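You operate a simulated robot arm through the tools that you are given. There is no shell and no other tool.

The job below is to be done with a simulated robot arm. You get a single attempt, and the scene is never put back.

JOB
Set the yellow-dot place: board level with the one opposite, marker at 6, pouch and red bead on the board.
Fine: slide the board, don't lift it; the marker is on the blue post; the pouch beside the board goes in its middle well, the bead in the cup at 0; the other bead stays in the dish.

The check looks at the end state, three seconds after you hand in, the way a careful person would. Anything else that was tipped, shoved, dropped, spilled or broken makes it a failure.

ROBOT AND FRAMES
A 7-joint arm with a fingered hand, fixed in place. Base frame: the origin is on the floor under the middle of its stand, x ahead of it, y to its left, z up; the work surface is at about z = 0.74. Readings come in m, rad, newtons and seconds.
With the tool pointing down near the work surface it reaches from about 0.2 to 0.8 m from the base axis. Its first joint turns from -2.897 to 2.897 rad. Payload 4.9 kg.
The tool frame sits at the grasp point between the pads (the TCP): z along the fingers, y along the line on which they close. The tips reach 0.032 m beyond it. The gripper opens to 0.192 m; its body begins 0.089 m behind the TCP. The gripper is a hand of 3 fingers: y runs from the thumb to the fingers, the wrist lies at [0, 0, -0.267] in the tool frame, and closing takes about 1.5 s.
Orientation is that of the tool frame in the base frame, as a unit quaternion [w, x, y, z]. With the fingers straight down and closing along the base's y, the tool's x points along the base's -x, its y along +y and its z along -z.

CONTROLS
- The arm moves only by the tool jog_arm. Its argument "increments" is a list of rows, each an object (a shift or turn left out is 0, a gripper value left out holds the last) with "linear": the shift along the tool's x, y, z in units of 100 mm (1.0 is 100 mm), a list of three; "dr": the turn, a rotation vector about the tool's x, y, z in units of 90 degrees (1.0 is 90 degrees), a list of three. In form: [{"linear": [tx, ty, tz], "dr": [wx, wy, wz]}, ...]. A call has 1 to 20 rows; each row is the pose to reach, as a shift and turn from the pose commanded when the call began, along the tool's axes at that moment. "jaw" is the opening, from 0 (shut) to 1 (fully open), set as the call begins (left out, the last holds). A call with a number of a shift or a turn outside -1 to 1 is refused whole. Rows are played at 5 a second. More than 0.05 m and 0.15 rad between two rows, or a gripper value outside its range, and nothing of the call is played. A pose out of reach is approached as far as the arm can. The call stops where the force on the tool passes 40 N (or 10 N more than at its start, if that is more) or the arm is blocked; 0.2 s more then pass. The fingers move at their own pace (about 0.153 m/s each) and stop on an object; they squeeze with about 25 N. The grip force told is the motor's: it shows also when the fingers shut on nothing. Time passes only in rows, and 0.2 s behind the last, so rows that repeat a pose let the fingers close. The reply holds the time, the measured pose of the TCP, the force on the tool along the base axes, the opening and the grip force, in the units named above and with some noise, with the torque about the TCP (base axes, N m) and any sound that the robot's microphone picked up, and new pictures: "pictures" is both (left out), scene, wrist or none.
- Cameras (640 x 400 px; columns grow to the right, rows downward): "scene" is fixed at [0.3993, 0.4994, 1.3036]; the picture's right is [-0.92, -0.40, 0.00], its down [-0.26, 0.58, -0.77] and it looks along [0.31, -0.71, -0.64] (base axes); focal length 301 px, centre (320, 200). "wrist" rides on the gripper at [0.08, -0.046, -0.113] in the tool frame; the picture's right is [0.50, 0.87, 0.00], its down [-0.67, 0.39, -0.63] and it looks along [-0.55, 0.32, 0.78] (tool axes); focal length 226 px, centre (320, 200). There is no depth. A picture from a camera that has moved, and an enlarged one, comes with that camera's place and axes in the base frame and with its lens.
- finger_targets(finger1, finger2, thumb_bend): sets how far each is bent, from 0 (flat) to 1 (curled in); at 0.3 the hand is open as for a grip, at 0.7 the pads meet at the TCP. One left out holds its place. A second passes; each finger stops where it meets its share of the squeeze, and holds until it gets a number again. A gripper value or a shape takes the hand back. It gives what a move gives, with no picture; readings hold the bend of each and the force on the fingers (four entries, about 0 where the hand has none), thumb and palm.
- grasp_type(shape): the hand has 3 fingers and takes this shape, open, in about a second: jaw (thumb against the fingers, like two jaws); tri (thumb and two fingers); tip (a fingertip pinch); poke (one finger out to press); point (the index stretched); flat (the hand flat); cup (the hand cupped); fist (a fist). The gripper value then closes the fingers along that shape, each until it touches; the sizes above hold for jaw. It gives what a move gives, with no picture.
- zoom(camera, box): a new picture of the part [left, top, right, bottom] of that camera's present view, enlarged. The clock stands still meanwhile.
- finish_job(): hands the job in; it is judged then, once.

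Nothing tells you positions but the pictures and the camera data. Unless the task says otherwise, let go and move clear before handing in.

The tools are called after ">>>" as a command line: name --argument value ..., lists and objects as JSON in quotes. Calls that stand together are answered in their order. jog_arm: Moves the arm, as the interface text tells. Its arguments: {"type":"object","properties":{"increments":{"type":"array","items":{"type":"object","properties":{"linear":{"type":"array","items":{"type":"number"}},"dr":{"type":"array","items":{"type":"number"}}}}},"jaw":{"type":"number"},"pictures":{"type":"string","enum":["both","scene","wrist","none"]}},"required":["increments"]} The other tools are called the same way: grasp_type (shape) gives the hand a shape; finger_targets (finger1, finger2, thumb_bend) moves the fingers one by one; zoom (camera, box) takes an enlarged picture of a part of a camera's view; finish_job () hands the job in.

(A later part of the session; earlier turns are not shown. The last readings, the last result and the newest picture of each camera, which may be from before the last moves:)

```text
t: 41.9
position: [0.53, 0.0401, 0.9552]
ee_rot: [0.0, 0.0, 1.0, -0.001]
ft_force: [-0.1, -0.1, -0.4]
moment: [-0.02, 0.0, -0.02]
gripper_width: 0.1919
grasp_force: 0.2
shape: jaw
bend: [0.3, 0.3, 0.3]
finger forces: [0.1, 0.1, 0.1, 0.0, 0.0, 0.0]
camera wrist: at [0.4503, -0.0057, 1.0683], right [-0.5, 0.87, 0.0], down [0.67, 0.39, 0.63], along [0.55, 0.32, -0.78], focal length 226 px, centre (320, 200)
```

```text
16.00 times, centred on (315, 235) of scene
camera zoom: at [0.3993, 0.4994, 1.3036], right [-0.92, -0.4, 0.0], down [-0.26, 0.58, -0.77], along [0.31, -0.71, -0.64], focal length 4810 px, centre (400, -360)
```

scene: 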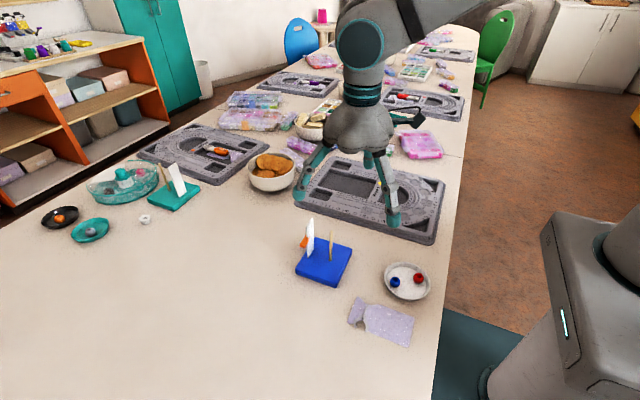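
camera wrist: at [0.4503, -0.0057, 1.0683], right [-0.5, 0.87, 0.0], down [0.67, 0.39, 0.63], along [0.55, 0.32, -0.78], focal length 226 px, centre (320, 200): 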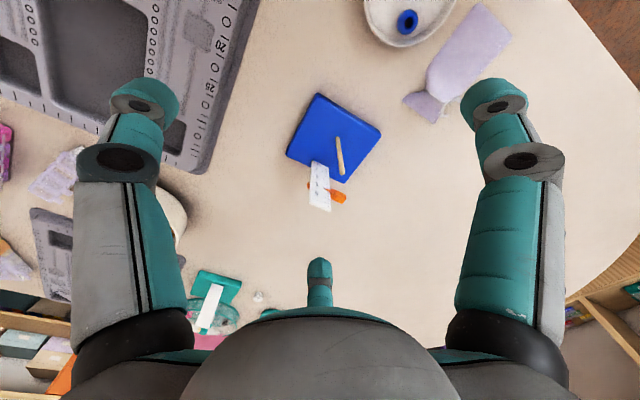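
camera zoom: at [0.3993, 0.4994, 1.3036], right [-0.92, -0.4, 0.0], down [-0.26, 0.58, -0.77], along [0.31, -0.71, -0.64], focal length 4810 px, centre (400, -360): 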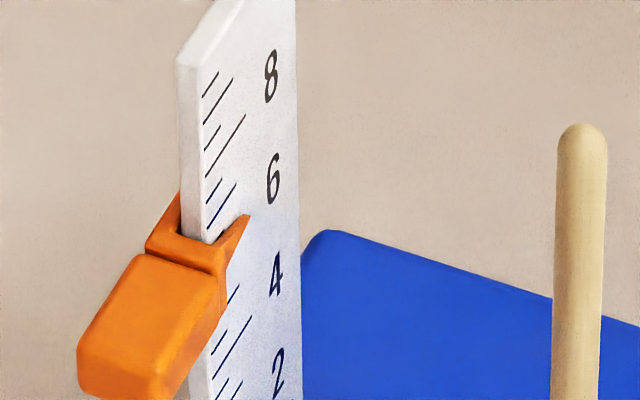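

On-face, the tip reads about 6.25, so it needs roughly 2.5 mm more. I'll retrace the same path and push exactly 2.5 mm further than before.

>>> jog_arm --increments '[{"linear": [0, 0.4, 0]}, {"linear": [0, 0.84, 0]}, {"linear": [0, 0.84, 0]}]' --pictures "none"

>>> jog_arm --increments '[{"linear": [-0.2, 0.4, 0]}, {"linear": [-0.4, 0.8, 0]}, {"linear": [-0.76, 1.0, 0]}, {"linear": [-0.76, 1.0, 0]}]' --pictures "none"

>>> jog_arm --increments '[{"linear": [0, 0, 0.3]}, {"linear": [0, 0, 0.6]}, {"linear": [0, 0, 0.8]}, {"linear": [0, 0, 0.9]}, {"linear": [0, 0, 0.94]}, {"linear": [0, 0, 0.96]}, {"linear": [0, 0, 0.97]}, {"linear": [0, 0, 0.98]}, {"linear": [0, 0, 0.99]}, {"linear": [0, 0, 0.995]}, {"linear": [0, 0, 0.995]}]' --pictures "none"

>>> zoom --camera "wrist" --box '[80, 35, 180, 95]'

```text
t: 42.7
position: [0.5289, 0.1233, 0.9573]
ee_rot: [0.001, 0.001, 1.0, 0.0]
ft_force: [0.4, 0.0, 0.4]
moment: [-0.02, 0.03, 0.01]
gripper_width: 0.1919
grasp_force: 0.0
shape: jaw
bend: [0.3, 0.3, 0.3]
finger forces: [0.0, 0.0, 0.0, 0.1, 0.0, 0.0]
```

```text
t: 43.7
position: [0.6051, 0.2231, 0.9563]
ee_rot: [0.0, 0.001, 1.0, 0.0]
ft_force: [0.9, -1.3, 0.4]
moment: [-0.01, -0.01, 0.01]
gripper_width: 0.1919
grasp_force: 0.0
shape: jaw
bend: [0.3, 0.3, 0.3]
finger forces: [0.1, 0.0, 0.0, 0.1, 0.0, 0.0]
```

```text
t: 46.1
position: [0.605, 0.224, 0.8561]
ee_rot: [-0.001, 0.0, 1.0, 0.0]
ft_force: [0.5, -0.3, -0.3]
moment: [-0.04, -0.01, 0.02]
gripper_width: 0.1919
grasp_force: 0.1
shape: jaw
bend: [0.3, 0.3, 0.3]
finger forces: [0.0, 0.1, 0.1, 0.0, 0.0, 0.1]
```

```text
6.40 times, centred on (130, 65) of wrist
camera zoom: at [0.5258, 0.1775, 0.9691], right [-0.5, 0.87, 0.0], down [0.67, 0.39, 0.63], along [0.55, 0.32, -0.78], focal length 1447 px, centre (1536, 1064)
```

zoom: 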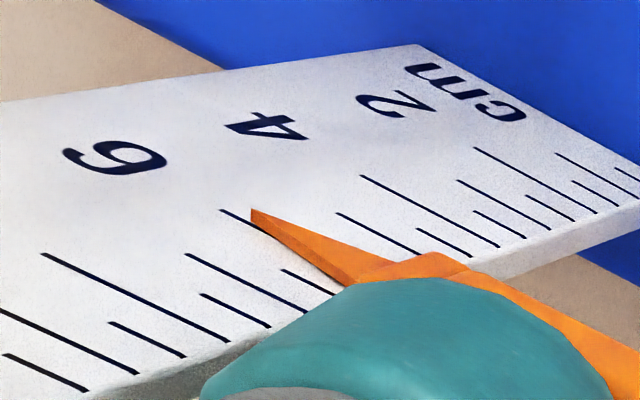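

The pointer tip now lies on the 6 tick. I'll back off and verify square-on as I pass.

>>> jog_arm --increments '[{"linear": [0, 0, -0.1]}, {"linear": [0, 0, -0.4]}, {"linear": [0, 0, -0.8]}, {"linear": [0, 0, -1.0]}]' --pictures "none"

>>> jog_arm --increments '[{"linear": [0.2, -0.4, 0]}, {"linear": [0.4, -0.8, 0]}, {"linear": [0.76, -1.0, 0]}, {"linear": [0.76, -1.0, 0]}]' --pictures "none"

>>> jog_arm --increments '[{"linear": [0, -0.4, 0]}, {"linear": [0, -0.84, 0]}, {"linear": [0, -0.84, 0]}, {"linear": [0, -0.84, 0]}]' --pictures "none"

>>> zoom --camera "wrist" --box '[312, 170, 348, 194]'

>>> zoom --camera "scene" --box '[307, 226, 323, 244]'

>>> zoom --camera "wrist" --box '[350, 0, 530, 140]'

```text
t: 47.1
position: [0.6062, 0.2239, 0.9569]
ee_rot: [-0.001, -0.001, 1.0, -0.001]
ft_force: [0.9, -0.5, -0.6]
moment: [0.0, 0.0, -0.02]
gripper_width: 0.1919
grasp_force: 0.2
shape: jaw
bend: [0.3, 0.3, 0.3]
finger forces: [0.0, 0.0, 0.0, 0.0, 0.0, 0.1]
```

```text
t: 48.1
position: [0.5285, 0.1239, 0.9569]
ee_rot: [0.0, 0.0, 1.0, 0.001]
ft_force: [0.1, -0.3, 0.2]
moment: [-0.01, -0.02, 0.02]
gripper_width: 0.192
grasp_force: 0.0
shape: jaw
bend: [0.3, 0.3, 0.3]
finger forces: [0.0, 0.1, 0.0, 0.0, 0.0, 0.0]
```

```text
t: 49.1
position: [0.5289, 0.0417, 0.9564]
ee_rot: [0.0, 0.0, 1.0, 0.0]
ft_force: [0.6, 0.5, 0.2]
moment: [0.0, -0.02, 0.01]
gripper_width: 0.1922
grasp_force: 0.1
shape: jaw
bend: [0.3, 0.3, 0.3]
finger forces: [0.0, 0.0, 0.1, 0.0, 0.1, 0.0]
```

```text
16.00 times, centred on (330, 182) of wrist
camera zoom: at [0.4499, -0.0054, 1.0691], right [-0.5, 0.87, 0.0], down [0.67, 0.39, 0.63], along [0.55, 0.32, -0.78], focal length 3617 px, centre (160, 488)
```

zoom: 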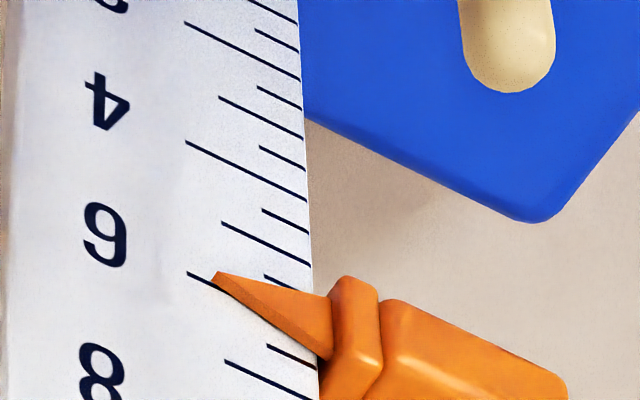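

```text
16.00 times, centred on (315, 235) of scene
camera zoom: at [0.3993, 0.4994, 1.3036], right [-0.92, -0.4, 0.0], down [-0.26, 0.58, -0.77], along [0.31, -0.71, -0.64], focal length 4810 px, centre (400, -360)
```

zoom: 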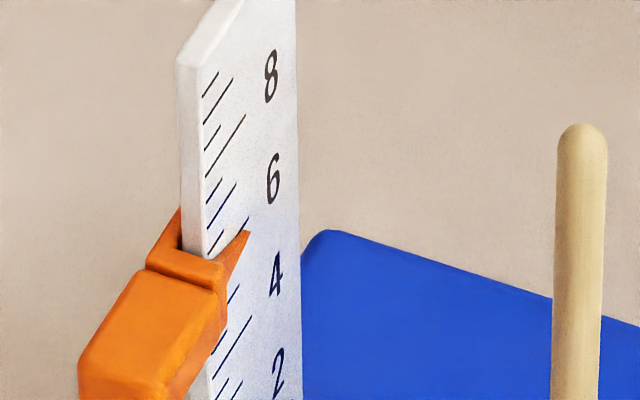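

```text
2.86 times, centred on (440, 70) of wrist
camera zoom: at [0.4499, -0.0054, 1.0691], right [-0.5, 0.87, 0.0], down [0.67, 0.39, 0.63], along [0.55, 0.32, -0.78], focal length 646 px, centre (-23, 571)
```

zoom: 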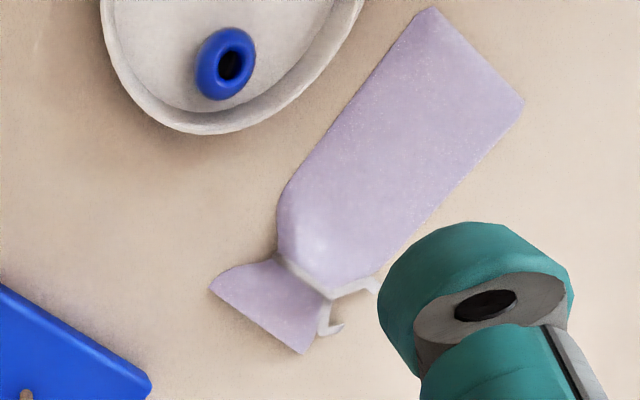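

The marker reads 6.0 now and the stand hasn't moved. Next is the pouch at about x 0.355–0.471, y 0.134–0.195; I'll study its thickness and the room around it.

>>> zoom --camera "scene" --box '[342, 290, 382, 330]'

>>> zoom --camera "scene" --box '[376, 300, 420, 350]'

>>> zoom --camera "wrist" --box '[400, 50, 470, 130]'

>>> zoom --camera "scene" --box '[205, 140, 265, 175]'

```text
10.00 times, centred on (362, 310) of scene
camera zoom: at [0.3993, 0.4994, 1.3036], right [-0.92, -0.4, 0.0], down [-0.26, 0.58, -0.77], along [0.31, -0.71, -0.64], focal length 3006 px, centre (-100, -900)
```

zoom: 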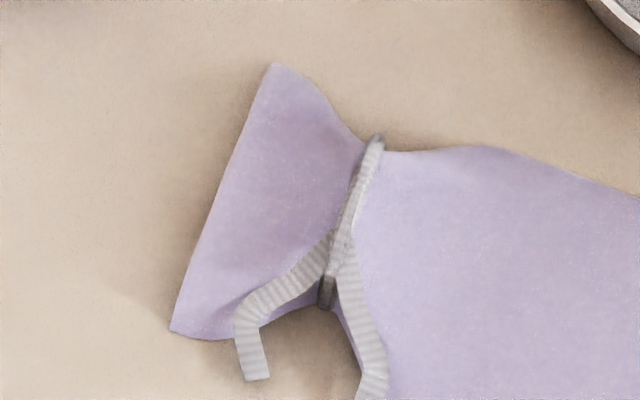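

```text
8.00 times, centred on (398, 325) of scene
camera zoom: at [0.3993, 0.4994, 1.3036], right [-0.92, -0.4, 0.0], down [-0.26, 0.58, -0.77], along [0.31, -0.71, -0.64], focal length 2405 px, centre (-304, -800)
```

zoom: 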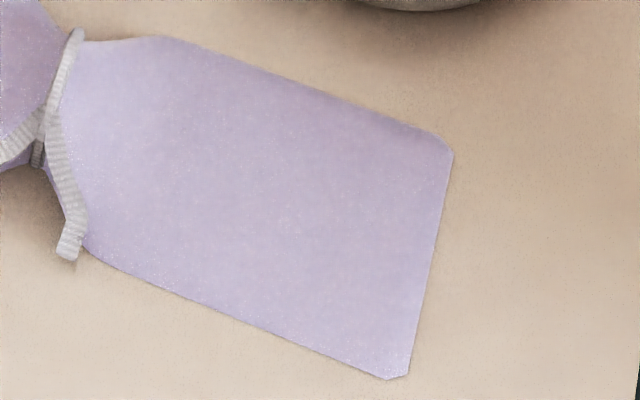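

```text
5.00 times, centred on (435, 90) of wrist
camera zoom: at [0.4499, -0.0054, 1.0691], right [-0.5, 0.87, 0.0], down [0.67, 0.39, 0.63], along [0.55, 0.32, -0.78], focal length 1130 px, centre (-255, 750)
```

zoom: 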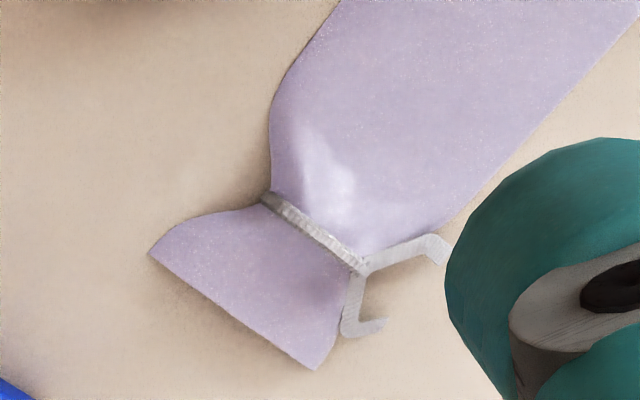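

```text
10.67 times, centred on (235, 158) of scene
camera zoom: at [0.3993, 0.4994, 1.3036], right [-0.92, -0.4, 0.0], down [-0.26, 0.58, -0.77], along [0.31, -0.71, -0.64], focal length 3207 px, centre (1227, 653)
```

zoom: 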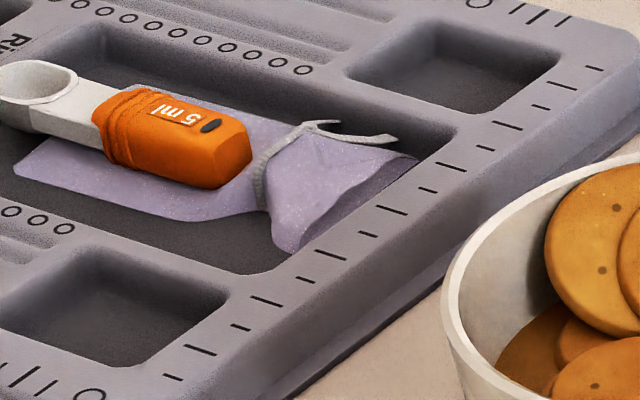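

The pouch is thin; its thickest graspable part is the tied neck at about (0.445, 0.168), roughly 37 mm wide and about 12 mm tall. I'll pinch the neck across y with the two fingers on the +y side and the thumb in the free gap on the -y side, starting by shaping the hand and moving above it.

>>> finger_targets --finger1 0.68 --finger2 0.68 --thumb_bend 0.42

>>> jog_arm --increments '[{"linear": [0.2, 0.35, 0]}, {"linear": [0.4, 0.7, 0]}, {"linear": [0.6, 1.0, 0]}, {"linear": [0.84, 1.0, 0]}]' --pictures "none"

>>> jog_arm --increments '[{"linear": [0, 0.25, 0.2]}, {"linear": [0, 0.5, 0.5]}, {"linear": [0, 0.5, 0.8]}, {"linear": [0, 0.5, 0.8]}]' --pictures "both"

>>> zoom --camera "scene" --box '[320, 230, 440, 360]'

```text
t: 50.1
position: [0.5293, 0.0426, 0.9561]
ee_rot: [0.0, 0.0, 1.0, 0.0]
ft_force: [0.3, 0.8, -0.5]
moment: [0.03, -0.03, -0.03]
gripper_width: 0.0709
grasp_force: 0.0
shape: fingers
bend: [0.68, 0.68, 0.42]
finger forces: [0.0, 0.0, 0.0, 0.1, 0.0, 0.0]
```

```text
t: 51.1
position: [0.4471, 0.1404, 0.9582]
ee_rot: [0.0, 0.0, 1.0, 0.0]
ft_force: [-1.1, 0.3, 0.2]
moment: [0.04, -0.01, -0.02]
gripper_width: 0.0706
grasp_force: 0.0
shape: fingers
bend: [0.68, 0.68, 0.42]
finger forces: [0.0, 0.1, 0.1, 0.0, 0.0, 0.0]
```

```text
t: 52.1
position: [0.4463, 0.1907, 0.8768]
ee_rot: [0.0, 0.0, 1.0, 0.0]
ft_force: [-0.2, -0.4, -0.1]
moment: [-0.02, 0.0, 0.0]
gripper_width: 0.0707
grasp_force: 0.1
shape: fingers
bend: [0.68, 0.68, 0.42]
finger forces: [0.0, 0.0, 0.0, 0.0, 0.0, 0.1]
camera wrist: at [0.3677, 0.1448, 0.9898], right [-0.5, 0.87, 0.0], down [0.67, 0.39, 0.63], along [0.55, 0.32, -0.78], focal length 226 px, centre (320, 200)
```

scene: 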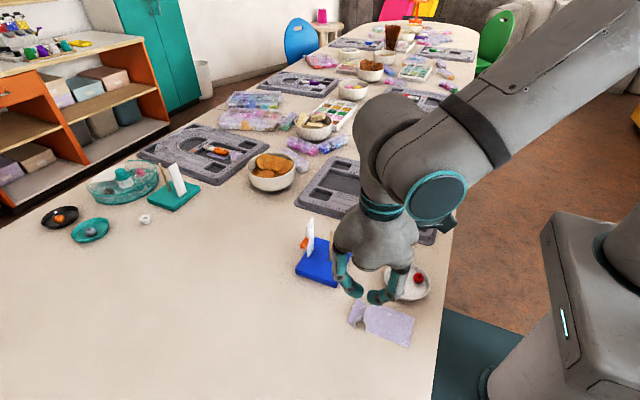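
wrist: 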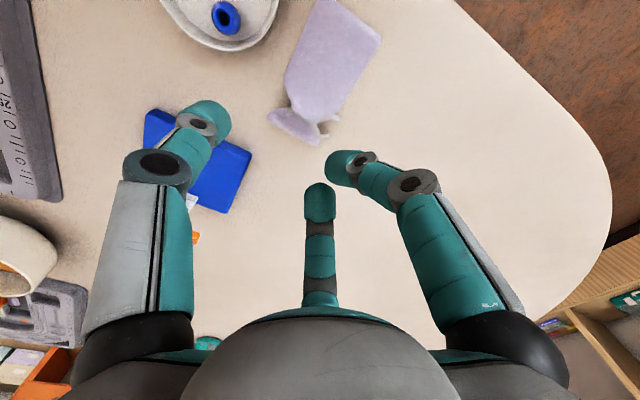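

```text
3.08 times, centred on (380, 295) of scene
camera zoom: at [0.3993, 0.4994, 1.3036], right [-0.92, -0.4, 0.0], down [-0.26, 0.58, -0.77], along [0.31, -0.71, -0.64], focal length 925 px, centre (135, -92)
```

zoom: 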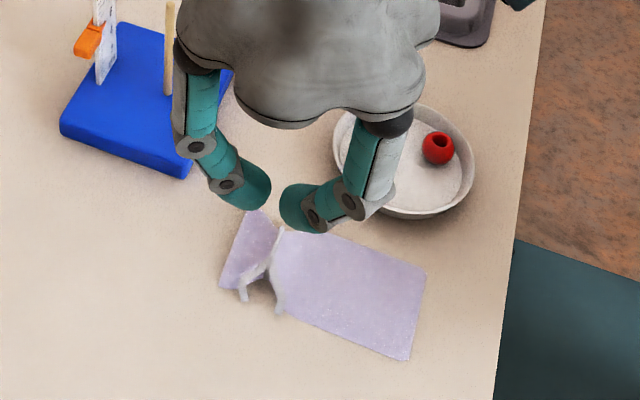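

Fingertips sit about 13 mm to +y of the TCP and ±13 mm in x. I'll open the thumb slightly more, shift +y so everything lands beside the pouch, and go down close to the table.

>>> finger_targets --thumb_bend 0.37

>>> jog_arm --increments '[{"linear": [0, 0.17, 0.2]}, {"linear": [0, 0.17, 0.5]}, {"linear": [0, 0.17, 0.75]}, {"linear": [0, 0.17, 0.86]}, {"linear": [0, 0.17, 0.86]}]' --pictures "wrist"

>>> zoom --camera "scene" --box '[330, 260, 430, 350]'

```text
t: 53.1
position: [0.4468, 0.1909, 0.8773]
ee_rot: [0.0, -0.001, 1.0, 0.001]
ft_force: [0.1, 0.6, 0.5]
moment: [0.0, -0.01, 0.02]
gripper_width: 0.082
grasp_force: 0.0
shape: fingers
bend: [0.68, 0.68, 0.37]
finger forces: [0.0, 0.0, 0.1, 0.1, 0.0, 0.0]
```

```text
t: 54.3
position: [0.4454, 0.2076, 0.7911]
ee_rot: [0.0, 0.001, 1.0, 0.0]
ft_force: [-0.2, 0.2, 0.4]
moment: [-0.01, -0.01, -0.02]
gripper_width: 0.0821
grasp_force: 0.0
shape: fingers
bend: [0.68, 0.68, 0.37]
finger forces: [0.1, 0.0, 0.1, 0.0, 0.0, 0.1]
camera wrist: at [0.3659, 0.1606, 0.9043], right [-0.5, 0.87, 0.0], down [0.67, 0.39, 0.63], along [0.55, 0.32, -0.78], focal length 226 px, centre (320, 200)
```

wrist: 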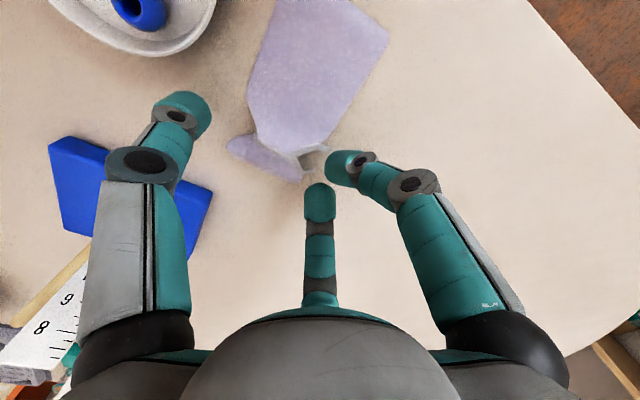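

```text
4.44 times, centred on (380, 305) of scene
camera zoom: at [0.3993, 0.4994, 1.3036], right [-0.92, -0.4, 0.0], down [-0.26, 0.58, -0.77], along [0.31, -0.71, -0.64], focal length 1336 px, centre (53, -267)
```

zoom: 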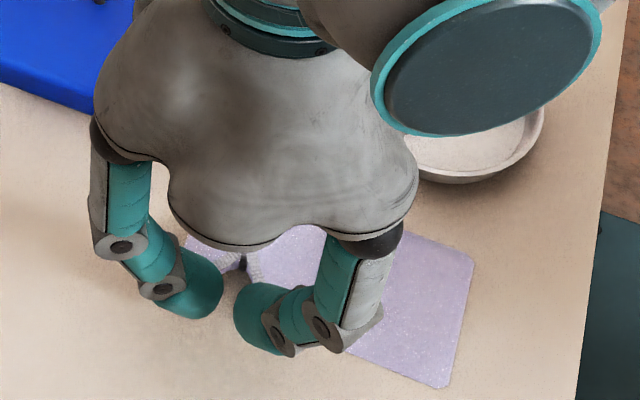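

Fingers are beside the pouch's +y side and the thumb beyond its -y side. I'll lower to the table surface gently.

>>> jog_arm --increments '[{"linear": [0, 0, 0.03]}, {"linear": [0, 0, 0.06]}, {"linear": [0, 0, 0.08]}, {"linear": [0, 0, 0.09]}, {"linear": [0, 0, 0.1]}]' --pictures "none"

>>> jog_arm --increments '[{"linear": [0, 0, 0.01]}, {"linear": [0, 0, 0.02]}]' --pictures "none"

```text
t: 55.5
position: [0.4439, 0.2077, 0.7808]
ee_rot: [0.0, 0.0, 1.0, 0.0]
ft_force: [0.4, 0.4, -0.1]
moment: [0.0, -0.02, -0.03]
gripper_width: 0.0823
grasp_force: 0.0
shape: fingers
bend: [0.68, 0.68, 0.37]
finger forces: [0.0, 0.0, 0.0, 0.0, 0.0, 0.0]
```

```text
t: 56.1
position: [0.4449, 0.2066, 0.7783]
ee_rot: [0.0, 0.0, 1.0, 0.0]
ft_force: [0.8, -0.7, 0.9]
moment: [-0.01, 0.04, -0.01]
gripper_width: 0.082
grasp_force: 0.0
shape: fingers
bend: [0.68, 0.68, 0.37]
finger forces: [0.0, 0.0, 0.0, 0.1, 0.0, 0.0]
```

>>> jog_arm --increments '[{"linear": [0, 0, 0.01]}, {"linear": [0, 0, 0.02]}]' --pictures "none"

>>> jog_arm --increments '[{"linear": [0, 0, 0.01]}, {"linear": [0, 0, 0.02]}]' --pictures "none"

>>> zoom --camera "scene" --box '[340, 290, 400, 345]'

```text
t: 56.7
position: [0.4443, 0.2069, 0.7782]
ee_rot: [0.0, -0.001, 1.0, 0.0]
ft_force: [-0.4, -0.1, 1.4]
moment: [-0.03, 0.01, 0.03]
gripper_width: 0.0823
grasp_force: 0.4
shape: fingers
bend: [0.68, 0.68, 0.37]
finger forces: [0.1, 0.0, 0.1, 0.0, 0.5, 0.0]
```

```text
t: 57.3
position: [0.4438, 0.2086, 0.7756]
ee_rot: [0.001, 0.0, 1.0, 0.0]
ft_force: [-1.4, 3.0, 9.3]
moment: [-0.83, 0.14, -0.23]
gripper_width: 0.0827
grasp_force: 4.2
shape: fingers
bend: [0.68, 0.68, 0.37]
finger forces: [0.0, 0.1, 0.0, 0.1, 9.3, 0.1]
```

```text
7.27 times, centred on (370, 318) of scene
camera zoom: at [0.3993, 0.4994, 1.3036], right [-0.92, -0.4, 0.0], down [-0.26, 0.58, -0.77], along [0.31, -0.71, -0.64], focal length 2186 px, centre (-44, -654)
```

zoom: 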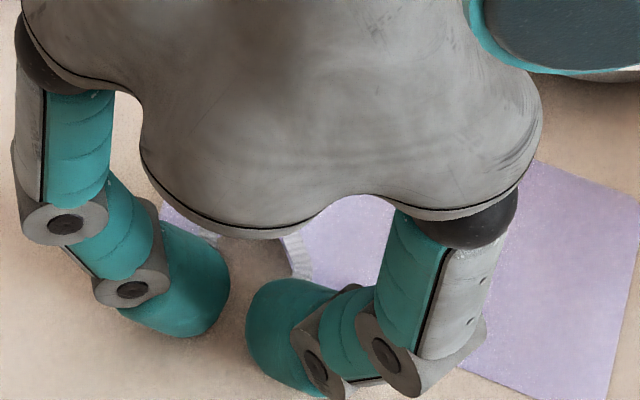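

The thumb touched the table at about TCP z = 0.776. I'll lift 3 mm, bring the fingers up to the pouch's side (-y 9 mm), then close the thumb on the neck.

>>> jog_arm --increments '[{"linear": [0, 0, -0.03]}, {"linear": [0, -0.03, -0.03]}, {"linear": [0, -0.06, -0.03]}, {"linear": [0, -0.09, -0.03]}, {"linear": [0, -0.09, -0.03]}]' --pictures "wrist"

>>> zoom --camera "wrist" --box '[140, 60, 400, 220]'

```text
t: 58.5
position: [0.4455, 0.198, 0.7776]
ee_rot: [0.0, 0.0, 1.0, 0.001]
ft_force: [0.8, -0.9, 0.3]
moment: [0.05, -0.01, -0.01]
gripper_width: 0.0822
grasp_force: 0.0
shape: fingers
bend: [0.68, 0.68, 0.37]
finger forces: [0.1, 0.0, 0.0, 0.0, 0.0, 0.0]
camera wrist: at [0.3658, 0.1515, 0.8902], right [-0.5, 0.87, 0.0], down [0.67, 0.39, 0.63], along [0.55, 0.32, -0.78], focal length 226 px, centre (320, 200)
```

wrist: 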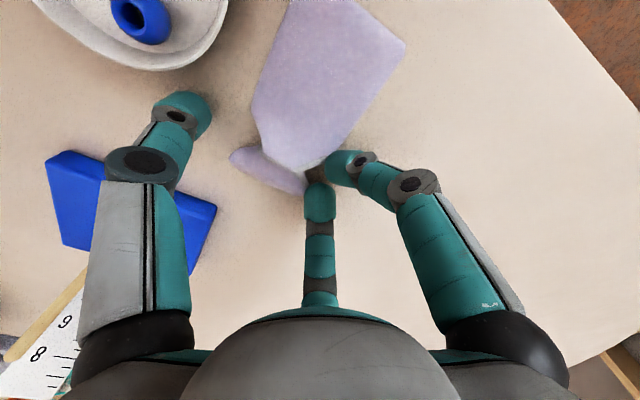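

```text
2.46 times, centred on (270, 140) of wrist
camera zoom: at [0.3658, 0.1515, 0.8902], right [-0.5, 0.87, 0.0], down [0.67, 0.39, 0.63], along [0.55, 0.32, -0.78], focal length 556 px, centre (443, 348)
```

zoom: 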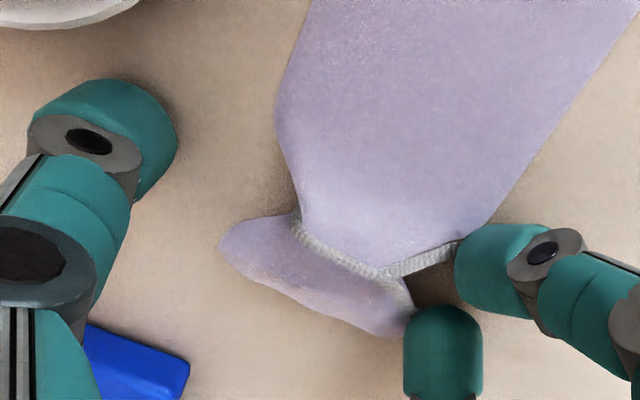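

The thumb is lined up with the pouch's neck, fingers nearly touching the other side. I'll close the thumb in two stages.

>>> finger_targets --thumb_bend 0.5

>>> zoom --camera "wrist" --box '[140, 60, 400, 220]'

```text
t: 59.4
position: [0.4483, 0.1981, 0.7812]
ee_rot: [0.004, -0.001, 1.0, 0.002]
ft_force: [0.0, -4.0, 15.4]
moment: [-1.36, 0.01, 0.04]
gripper_width: 0.0605
grasp_force: 8.0
shape: fingers
bend: [0.68, 0.68, 0.47]
finger forces: [0.0, 0.0, 0.0, 0.1, 16.1, 0.0]
stopped: the force on the tool passed its limit at 41 N (the readings are from after the stop); the commanded pose is now the measured one
```

```text
2.46 times, centred on (270, 140) of wrist
camera zoom: at [0.3684, 0.1525, 0.8933], right [-0.5, 0.87, 0.0], down [0.67, 0.39, 0.64], along [0.55, 0.32, -0.77], focal length 556 px, centre (443, 348)
```

zoom: 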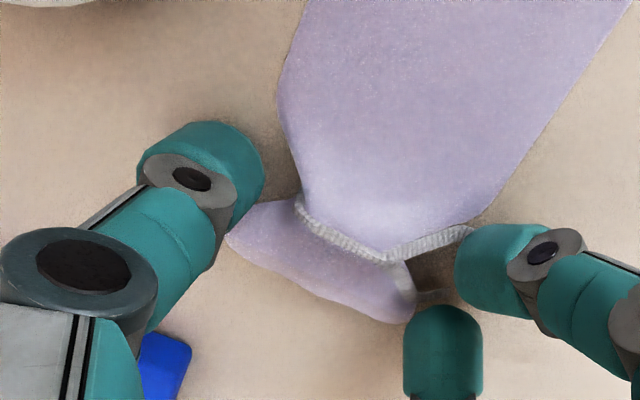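

The thumb's arc dips and pressed on the table, so the call stopped; nothing was displaced. I'll rise 10 mm, set the thumb at 0.44, and tilt the hand about 8° so thumb and fingers reach the table evenly.

>>> jog_arm --increments '[{"linear": [0, 0, -0.05]}, {"linear": [0, 0, -0.1]}]' --pictures "none"

>>> finger_targets --thumb_bend 0.44

>>> jog_arm --increments '[{"linear": [0, 0, 0], "dr": [0.03, 0, 0]}, {"linear": [0, 0, 0], "dr": [0.06, 0, 0]}, {"linear": [0, 0, 0], "dr": [0.09, 0, 0]}, {"linear": [0, 0, 0], "dr": [0.09, 0, 0]}]' --pictures "wrist"

>>> zoom --camera "wrist" --box '[140, 60, 400, 220]'

```text
t: 60.0
position: [0.4466, 0.1987, 0.7902]
ee_rot: [0.001, 0.0, 1.0, 0.0]
ft_force: [-0.1, -0.7, -0.2]
moment: [-0.04, 0.01, -0.01]
gripper_width: 0.0518
grasp_force: 0.1
shape: fingers
bend: [0.68, 0.68, 0.5]
finger forces: [0.0, 0.1, 0.0, 0.0, 0.0, 0.0]
```

```text
t: 61.0
position: [0.4468, 0.1989, 0.7898]
ee_rot: [0.002, 0.0, 1.0, 0.001]
ft_force: [0.2, -0.1, -0.3]
moment: [0.01, 0.01, 0.04]
gripper_width: 0.0655
grasp_force: 0.0
shape: fingers
bend: [0.68, 0.68, 0.44]
finger forces: [0.0, 0.0, 0.0, 0.1, 0.0, 0.0]
```

```text
t: 62.0
position: [0.4461, 0.1985, 0.7908]
ee_rot: [0.002, 0.0, 0.998, -0.069]
ft_force: [0.7, 1.0, 0.4]
moment: [0.02, 0.0, 0.01]
gripper_width: 0.0657
grasp_force: 0.0
shape: fingers
bend: [0.68, 0.68, 0.44]
finger forces: [0.1, 0.0, 0.0, 0.0, 0.1, 0.0]
camera wrist: at [0.3673, 0.1683, 0.9076], right [-0.5, 0.86, -0.12], down [0.67, 0.47, 0.57], along [0.55, 0.2, -0.81], focal length 226 px, centre (320, 200)
```

wrist: 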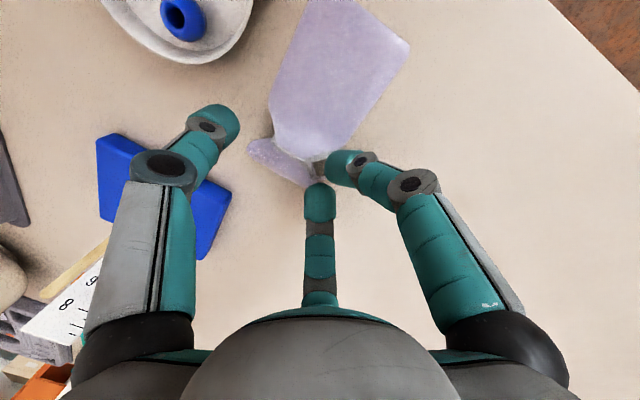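

```text
2.46 times, centred on (270, 140) of wrist
camera zoom: at [0.3673, 0.1683, 0.9076], right [-0.5, 0.86, -0.12], down [0.67, 0.47, 0.57], along [0.55, 0.2, -0.81], focal length 556 px, centre (443, 348)
```

zoom: 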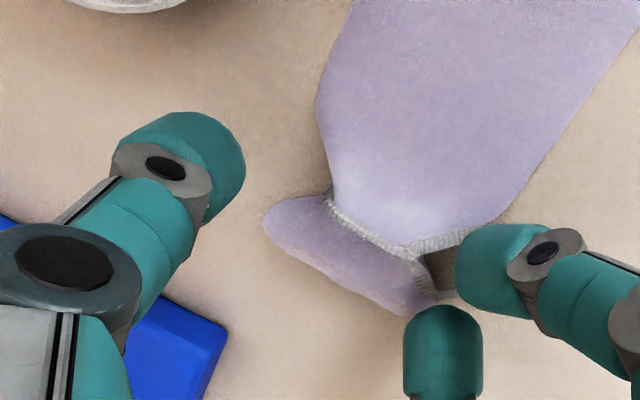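

The hand is tilted correctly. I'll descend straight down about 12 mm to bring the fingers to the table.

>>> jog_arm --increments '[{"linear": [0, 0.0069, 0.0495]}, {"linear": [0, 0.0124, 0.0891]}, {"linear": [0, 0.0152, 0.109]}, {"linear": [0, 0.0166, 0.119]}]' --pictures "none"

>>> jog_arm --increments '[{"linear": [0, 0.0014, 0.01]}, {"linear": [0, 0.0028, 0.02]}]' --pictures "none"

>>> zoom --camera "wrist" --box '[140, 60, 400, 220]'

```text
t: 63.0
position: [0.4496, 0.2002, 0.779]
ee_rot: [0.004, -0.001, 0.998, -0.068]
ft_force: [3.8, 4.9, 15.4]
moment: [0.08, -0.32, 0.06]
gripper_width: 0.0656
grasp_force: 7.5
shape: fingers
bend: [0.68, 0.71, 0.44]
finger forces: [0.0, 15.5, 0.1, 0.1, 0.1, 0.0]
```

```text
t: 63.6
position: [0.4484, 0.201, 0.7783]
ee_rot: [0.005, -0.001, 0.998, -0.068]
ft_force: [9.0, 9.4, 28.3]
moment: [0.19, -0.62, 0.1]
gripper_width: 0.0657
grasp_force: 14.2
shape: fingers
bend: [0.68, 0.72, 0.44]
finger forces: [0.0, 29.4, 0.1, 0.0, 0.1, 0.0]
```

```text
2.46 times, centred on (270, 140) of wrist
camera zoom: at [0.3692, 0.1703, 0.8948], right [-0.5, 0.86, -0.12], down [0.67, 0.47, 0.58], along [0.55, 0.21, -0.81], focal length 556 px, centre (443, 348)
```

zoom: 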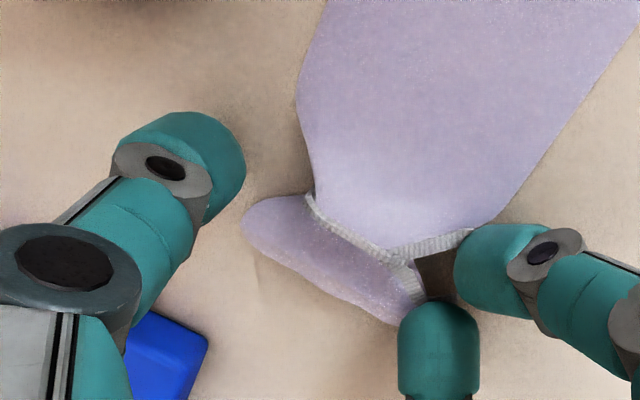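

Finger 2 is pressing on the tie's loose end. I'll lift, shift +y by 9 mm and come down again beside it.

>>> jog_arm --increments '[{"linear": [0, -0.0097, -0.07]}, {"linear": [0, 0.035, -0.075]}, {"linear": [0, 0.08, -0.082]}, {"linear": [0, 0.085, -0.05]}, {"linear": [0, 0.088, -0.03]}]' --pictures "none"

>>> jog_arm --increments '[{"linear": [0, 0.0014, 0.01]}, {"linear": [0, 0.0028, 0.02]}]' --pictures "none"

>>> zoom --camera "wrist" --box '[140, 60, 400, 220]'

```text
t: 64.8
position: [0.4455, 0.2088, 0.7764]
ee_rot: [0.002, 0.0, 0.998, -0.069]
ft_force: [0.7, -0.1, -0.6]
moment: [0.01, 0.02, 0.01]
gripper_width: 0.0654
grasp_force: 0.0
shape: fingers
bend: [0.68, 0.68, 0.44]
finger forces: [0.0, 0.0, 0.0, 0.0, 0.0, 0.0]
```

```text
t: 65.4
position: [0.4469, 0.2084, 0.7759]
ee_rot: [0.002, 0.0, 0.998, -0.07]
ft_force: [-0.9, 0.7, 3.6]
moment: [0.03, 0.0, -0.01]
gripper_width: 0.0645
grasp_force: 2.3
shape: fingers
bend: [0.68, 0.68, 0.44]
finger forces: [2.4, 1.2, 0.0, 0.1, 0.0, 0.0]
```

```text
2.46 times, centred on (270, 140) of wrist
camera zoom: at [0.3672, 0.1779, 0.8932], right [-0.5, 0.86, -0.12], down [0.67, 0.47, 0.57], along [0.55, 0.2, -0.81], focal length 556 px, centre (443, 348)
```

zoom: 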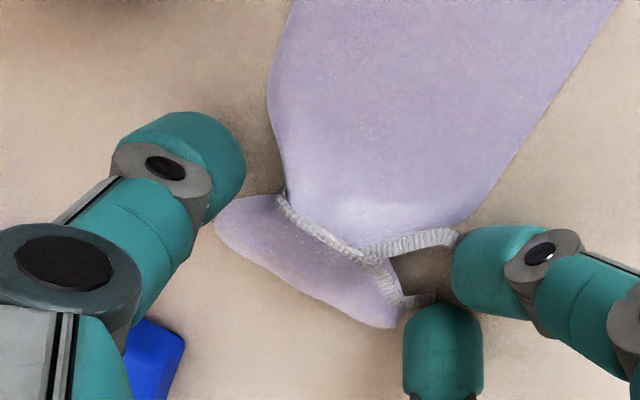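

Both fingers now rest lightly on the table beside the pouch. I'll ease up a touch, slide the fingers 6 mm toward the pouch and close the thumb in steps.

>>> jog_arm --increments '[{"linear": [0, -0.0011, -0.008]}, {"linear": [0, -0.03, -0.004]}, {"linear": [0, -0.0606, 0.0004]}, {"linear": [0, -0.0606, 0.0004]}]' --pictures "none"

>>> finger_targets --thumb_bend 0.5

>>> zoom --camera "wrist" --box '[140, 60, 400, 220]'

```text
t: 66.4
position: [0.4469, 0.2013, 0.7766]
ee_rot: [0.002, 0.0, 0.998, -0.07]
ft_force: [0.0, -0.4, 0.3]
moment: [0.03, -0.02, 0.02]
gripper_width: 0.0653
grasp_force: 0.2
shape: fingers
bend: [0.68, 0.68, 0.44]
finger forces: [0.3, 0.1, 0.1, 0.1, 0.0, 0.0]
```

```text
t: 67.4
position: [0.447, 0.2021, 0.7757]
ee_rot: [0.001, 0.0, 0.998, -0.07]
ft_force: [-0.4, 0.3, -0.1]
moment: [0.01, -0.02, -0.02]
gripper_width: 0.0507
grasp_force: 0.1
shape: fingers
bend: [0.68, 0.68, 0.5]
finger forces: [0.3, 0.2, 0.1, 0.0, 0.0, 0.1]
```

```text
2.46 times, centred on (270, 140) of wrist
camera zoom: at [0.3675, 0.1717, 0.8936], right [-0.5, 0.86, -0.12], down [0.67, 0.47, 0.57], along [0.55, 0.2, -0.81], focal length 556 px, centre (443, 348)
```

zoom: 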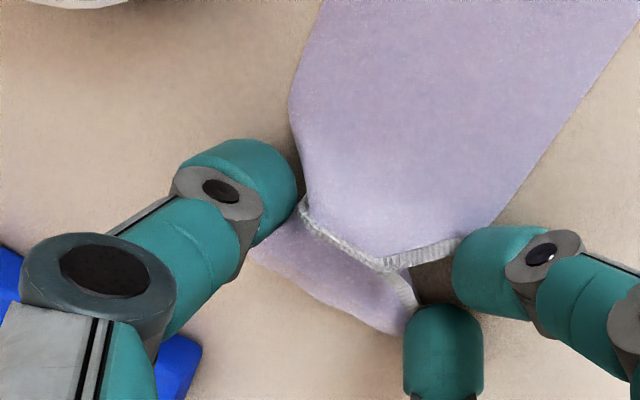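

The thumb is right beside the neck without pressing the table. I'll continue closing until it squeezes.

>>> finger_targets --thumb_bend 0.56

>>> zoom --camera "wrist" --box '[140, 60, 400, 220]'

```text
t: 68.4
position: [0.4474, 0.2016, 0.7772]
ee_rot: [0.003, 0.0, 0.998, -0.07]
ft_force: [0.1, 0.8, 6.3]
moment: [-0.01, -0.05, -0.03]
gripper_width: 0.046
grasp_force: 6.4
shape: fingers
bend: [0.68, 0.68, 0.53]
finger forces: [2.1, 5.3, 0.1, 0.1, 5.6, 0.0]
```

```text
2.46 times, centred on (270, 140) of wrist
camera zoom: at [0.3677, 0.1718, 0.8938], right [-0.5, 0.86, -0.12], down [0.67, 0.47, 0.57], along [0.55, 0.2, -0.81], focal length 556 px, centre (443, 348)
```

zoom: 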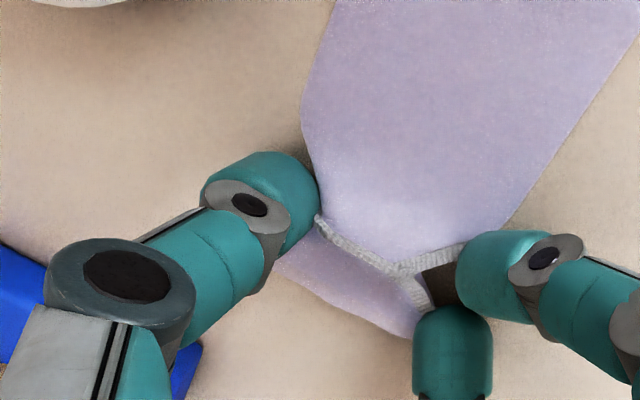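

Thumb and both fingers are now in contact with the pouch (about 5 N each). I'll squeeze more firmly.

>>> finger_targets --thumb_bend 0.7

>>> zoom --camera "wrist" --box '[140, 60, 400, 220]'

>>> zoom --camera "scene" --box '[330, 270, 430, 350]'

```text
t: 69.4
position: [0.4487, 0.2022, 0.777]
ee_rot: [0.004, 0.0, 0.998, -0.069]
ft_force: [0.9, -4.9, 24.8]
moment: [0.15, -0.21, -0.06]
gripper_width: 0.0351
grasp_force: 24.9
shape: fingers
bend: [0.68, 0.66, 0.6]
finger forces: [2.6, 27.8, 0.1, 0.0, 20.4, 0.0]
```

```text
2.46 times, centred on (270, 140) of wrist
camera zoom: at [0.3681, 0.172, 0.8944], right [-0.5, 0.86, -0.12], down [0.67, 0.47, 0.58], along [0.55, 0.21, -0.81], focal length 556 px, centre (443, 348)
```

zoom: 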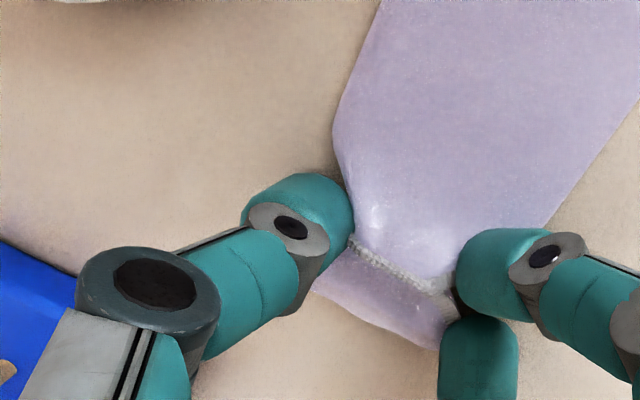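

```text
5.00 times, centred on (380, 310) of scene
camera zoom: at [0.3993, 0.4994, 1.3036], right [-0.92, -0.4, 0.0], down [-0.26, 0.58, -0.77], along [0.31, -0.71, -0.64], focal length 1503 px, centre (20, -350)
```

zoom: 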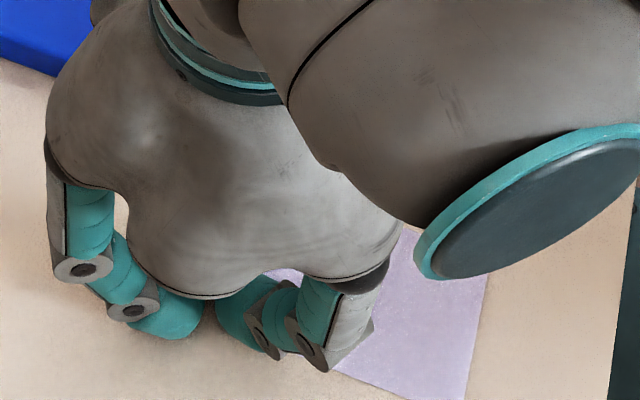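

The neck is gripped between thumb and fingers (20–28 N). I'll lift slowly by 3 cm and see whether it comes along.

>>> jog_arm --increments '[{"linear": [0, -0.007, -0.05]}, {"linear": [0, -0.014, -0.1]}, {"linear": [0, -0.021, -0.15]}, {"linear": [0, -0.028, -0.2]}, {"linear": [0, -0.035, -0.25]}, {"linear": [0, -0.041, -0.3]}, {"linear": [0, -0.041, -0.3]}]' --pictures "both"

>>> zoom --camera "scene" --box '[330, 260, 430, 350]'

```text
t: 71.0
position: [0.4471, 0.2014, 0.8074]
ee_rot: [0.002, 0.0, 0.998, -0.07]
ft_force: [-0.6, 0.2, -0.3]
moment: [0.02, 0.0, -0.01]
gripper_width: 0.024
grasp_force: 12.4
shape: fingers
bend: [0.67, 0.62, 0.64]
finger forces: [1.0, 10.3, 0.0, 0.0, 13.7, 0.0]
camera wrist: at [0.3676, 0.1718, 0.9241], right [-0.5, 0.86, -0.12], down [0.67, 0.47, 0.57], along [0.55, 0.2, -0.81], focal length 226 px, centre (320, 200)
```

scene: 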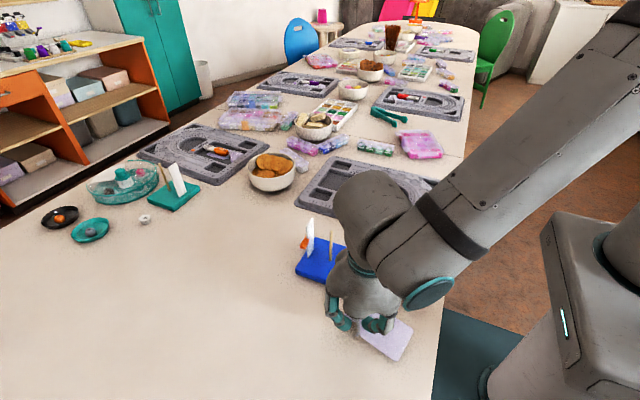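
wrist: 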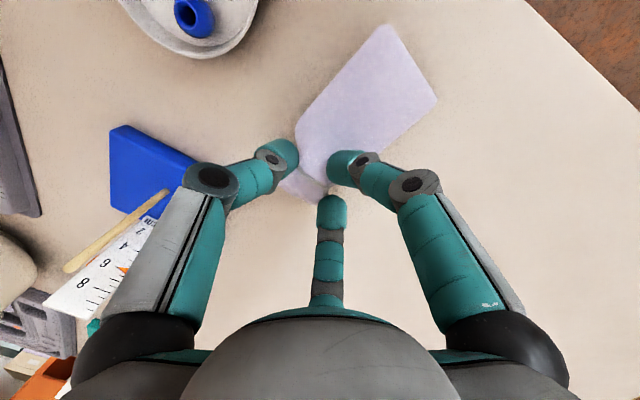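

```text
4.44 times, centred on (380, 305) of scene
camera zoom: at [0.3993, 0.4994, 1.3036], right [-0.92, -0.4, 0.0], down [-0.26, 0.58, -0.77], along [0.31, -0.71, -0.64], focal length 1336 px, centre (53, -267)
```

zoom: 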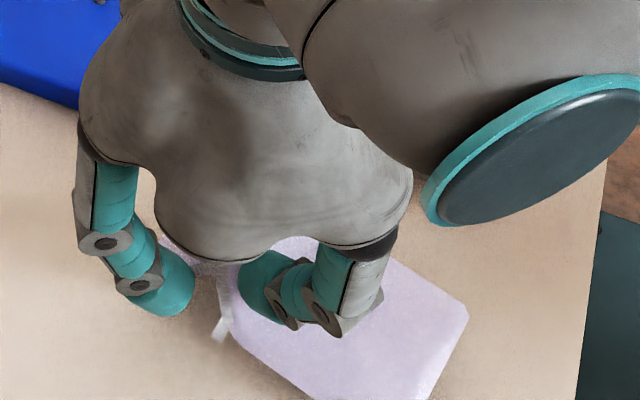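

It looks like the pouch is lifting with the hand. I'll check closely before moving on.

>>> zoom --camera "wrist" --box '[220, 10, 460, 220]'

>>> zoom --camera "scene" --box '[340, 300, 430, 370]'

```text
1.90 times, centred on (340, 115) of wrist
camera zoom: at [0.3676, 0.1718, 0.9241], right [-0.5, 0.86, -0.12], down [0.67, 0.47, 0.57], along [0.55, 0.2, -0.81], focal length 431 px, centre (282, 362)
```

zoom: 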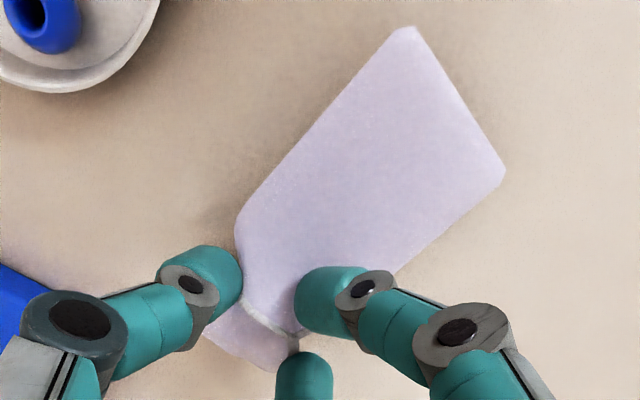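

```text
5.71 times, centred on (385, 335) of scene
camera zoom: at [0.3993, 0.4994, 1.3036], right [-0.92, -0.4, 0.0], down [-0.26, 0.58, -0.77], along [0.31, -0.71, -0.64], focal length 1718 px, centre (-51, -571)
```

zoom: 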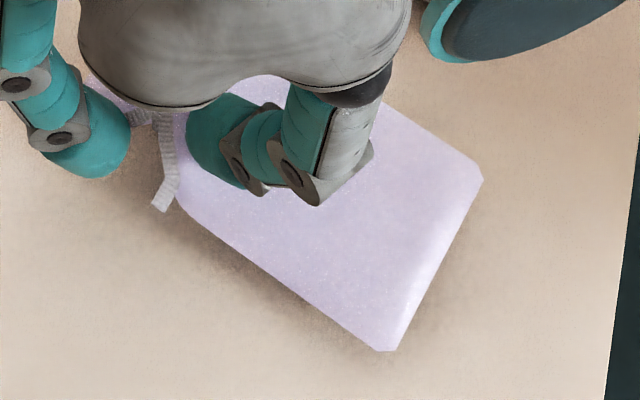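

The pouch is clearly off the table, held at the neck between thumb and finger 2, turned slightly. I'll raise it to a safe travel height.

>>> jog_arm --increments '[{"linear": [0, -0.028, -0.2]}, {"linear": [0, -0.055, -0.4]}, {"linear": [0, -0.083, -0.6]}, {"linear": [0, -0.11, -0.8]}, {"linear": [0, -0.138, -0.99]}, {"linear": [0, -0.138, -0.99]}]' --pictures "both"

>>> zoom --camera "scene" --box '[320, 190, 460, 350]'

```text
t: 72.4
position: [0.4459, 0.2032, 0.9075]
ee_rot: [0.001, 0.001, 0.998, -0.07]
ft_force: [-0.1, 0.2, 0.6]
moment: [-0.01, 0.0, 0.03]
gripper_width: 0.0237
grasp_force: 13.3
shape: fingers
bend: [0.67, 0.62, 0.64]
finger forces: [1.0, 10.3, 0.1, 0.0, 14.4, 0.0]
camera wrist: at [0.3666, 0.1731, 1.0253], right [-0.5, 0.86, -0.12], down [0.67, 0.47, 0.57], along [0.55, 0.2, -0.81], focal length 226 px, centre (320, 200)
```

scene: 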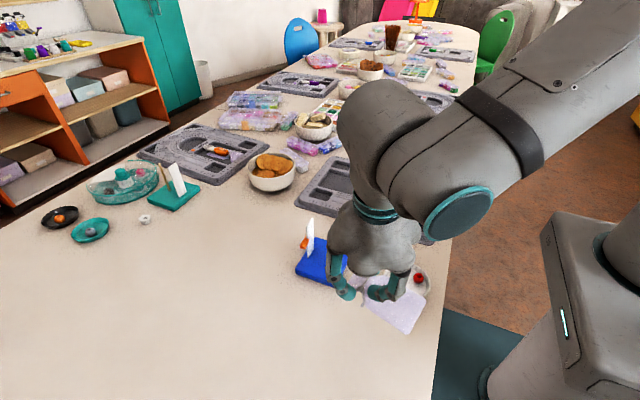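
wrist: 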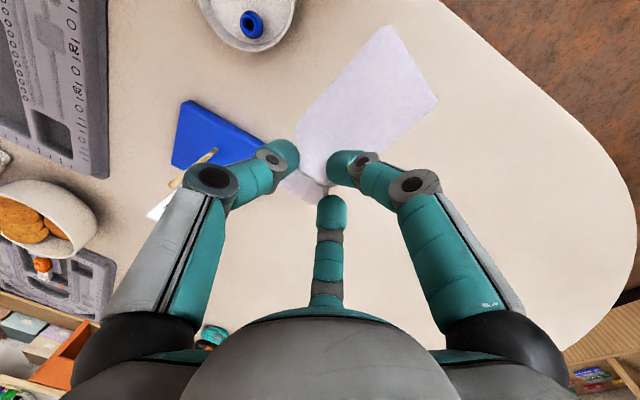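

```text
2.50 times, centred on (390, 270) of scene
camera zoom: at [0.3993, 0.4994, 1.3036], right [-0.92, -0.4, 0.0], down [-0.26, 0.58, -0.77], along [0.31, -0.71, -0.64], focal length 752 px, centre (145, 25)
```

zoom: 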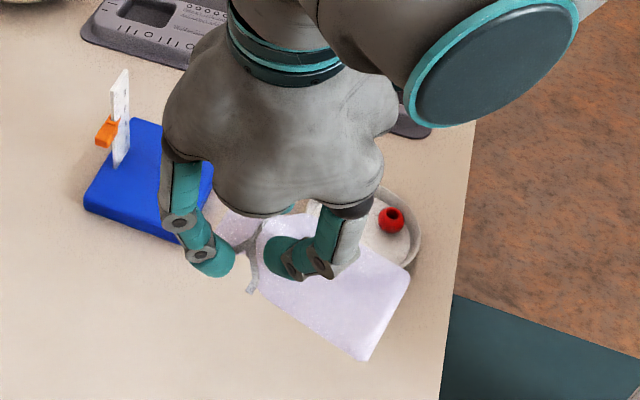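

The grip is stable with the far end drooping slightly. I'll climb to z ≈ 0.96 and carry it along -y toward the board's latitude.

>>> jog_arm --increments '[{"linear": [0, -0.035, -0.25]}, {"linear": [0, -0.069, -0.495]}, {"linear": [0, -0.366, -0.454]}, {"linear": [0, -0.664, -0.412]}, {"linear": [0, -0.962, -0.371]}]' --pictures "none"

>>> jog_arm --increments '[{"linear": [0, -0.3, 0.0417]}, {"linear": [0, -0.6, 0.0835]}, {"linear": [0, -0.9, 0.125]}, {"linear": [0, -0.99, 0.1377]}]' --pictures "scene"

```text
t: 73.6
position: [0.4471, 0.1129, 0.9564]
ee_rot: [0.002, 0.0, 0.998, -0.069]
ft_force: [0.0, 0.3, -0.5]
moment: [-0.02, 0.03, 0.0]
gripper_width: 0.0229
grasp_force: 13.1
shape: fingers
bend: [0.67, 0.62, 0.65]
finger forces: [0.8, 10.4, 0.0, 0.0, 14.6, 0.1]
```

```text
t: 74.6
position: [0.4448, 0.0114, 0.9564]
ee_rot: [0.001, 0.001, 0.998, -0.07]
ft_force: [-0.6, -0.1, 0.1]
moment: [-0.02, 0.02, 0.03]
gripper_width: 0.0233
grasp_force: 13.2
shape: fingers
bend: [0.67, 0.62, 0.65]
finger forces: [0.8, 10.4, 0.0, 0.1, 14.4, 0.0]
```

scene: 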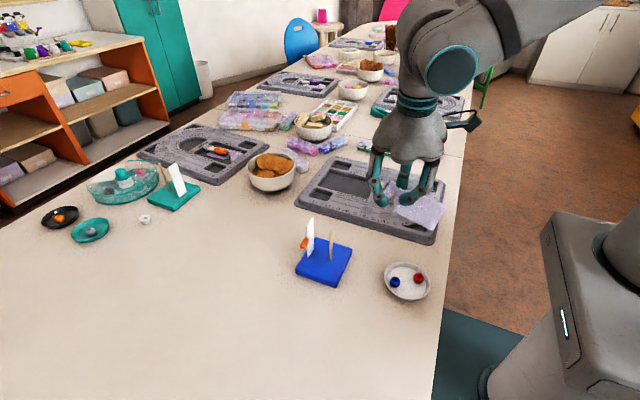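

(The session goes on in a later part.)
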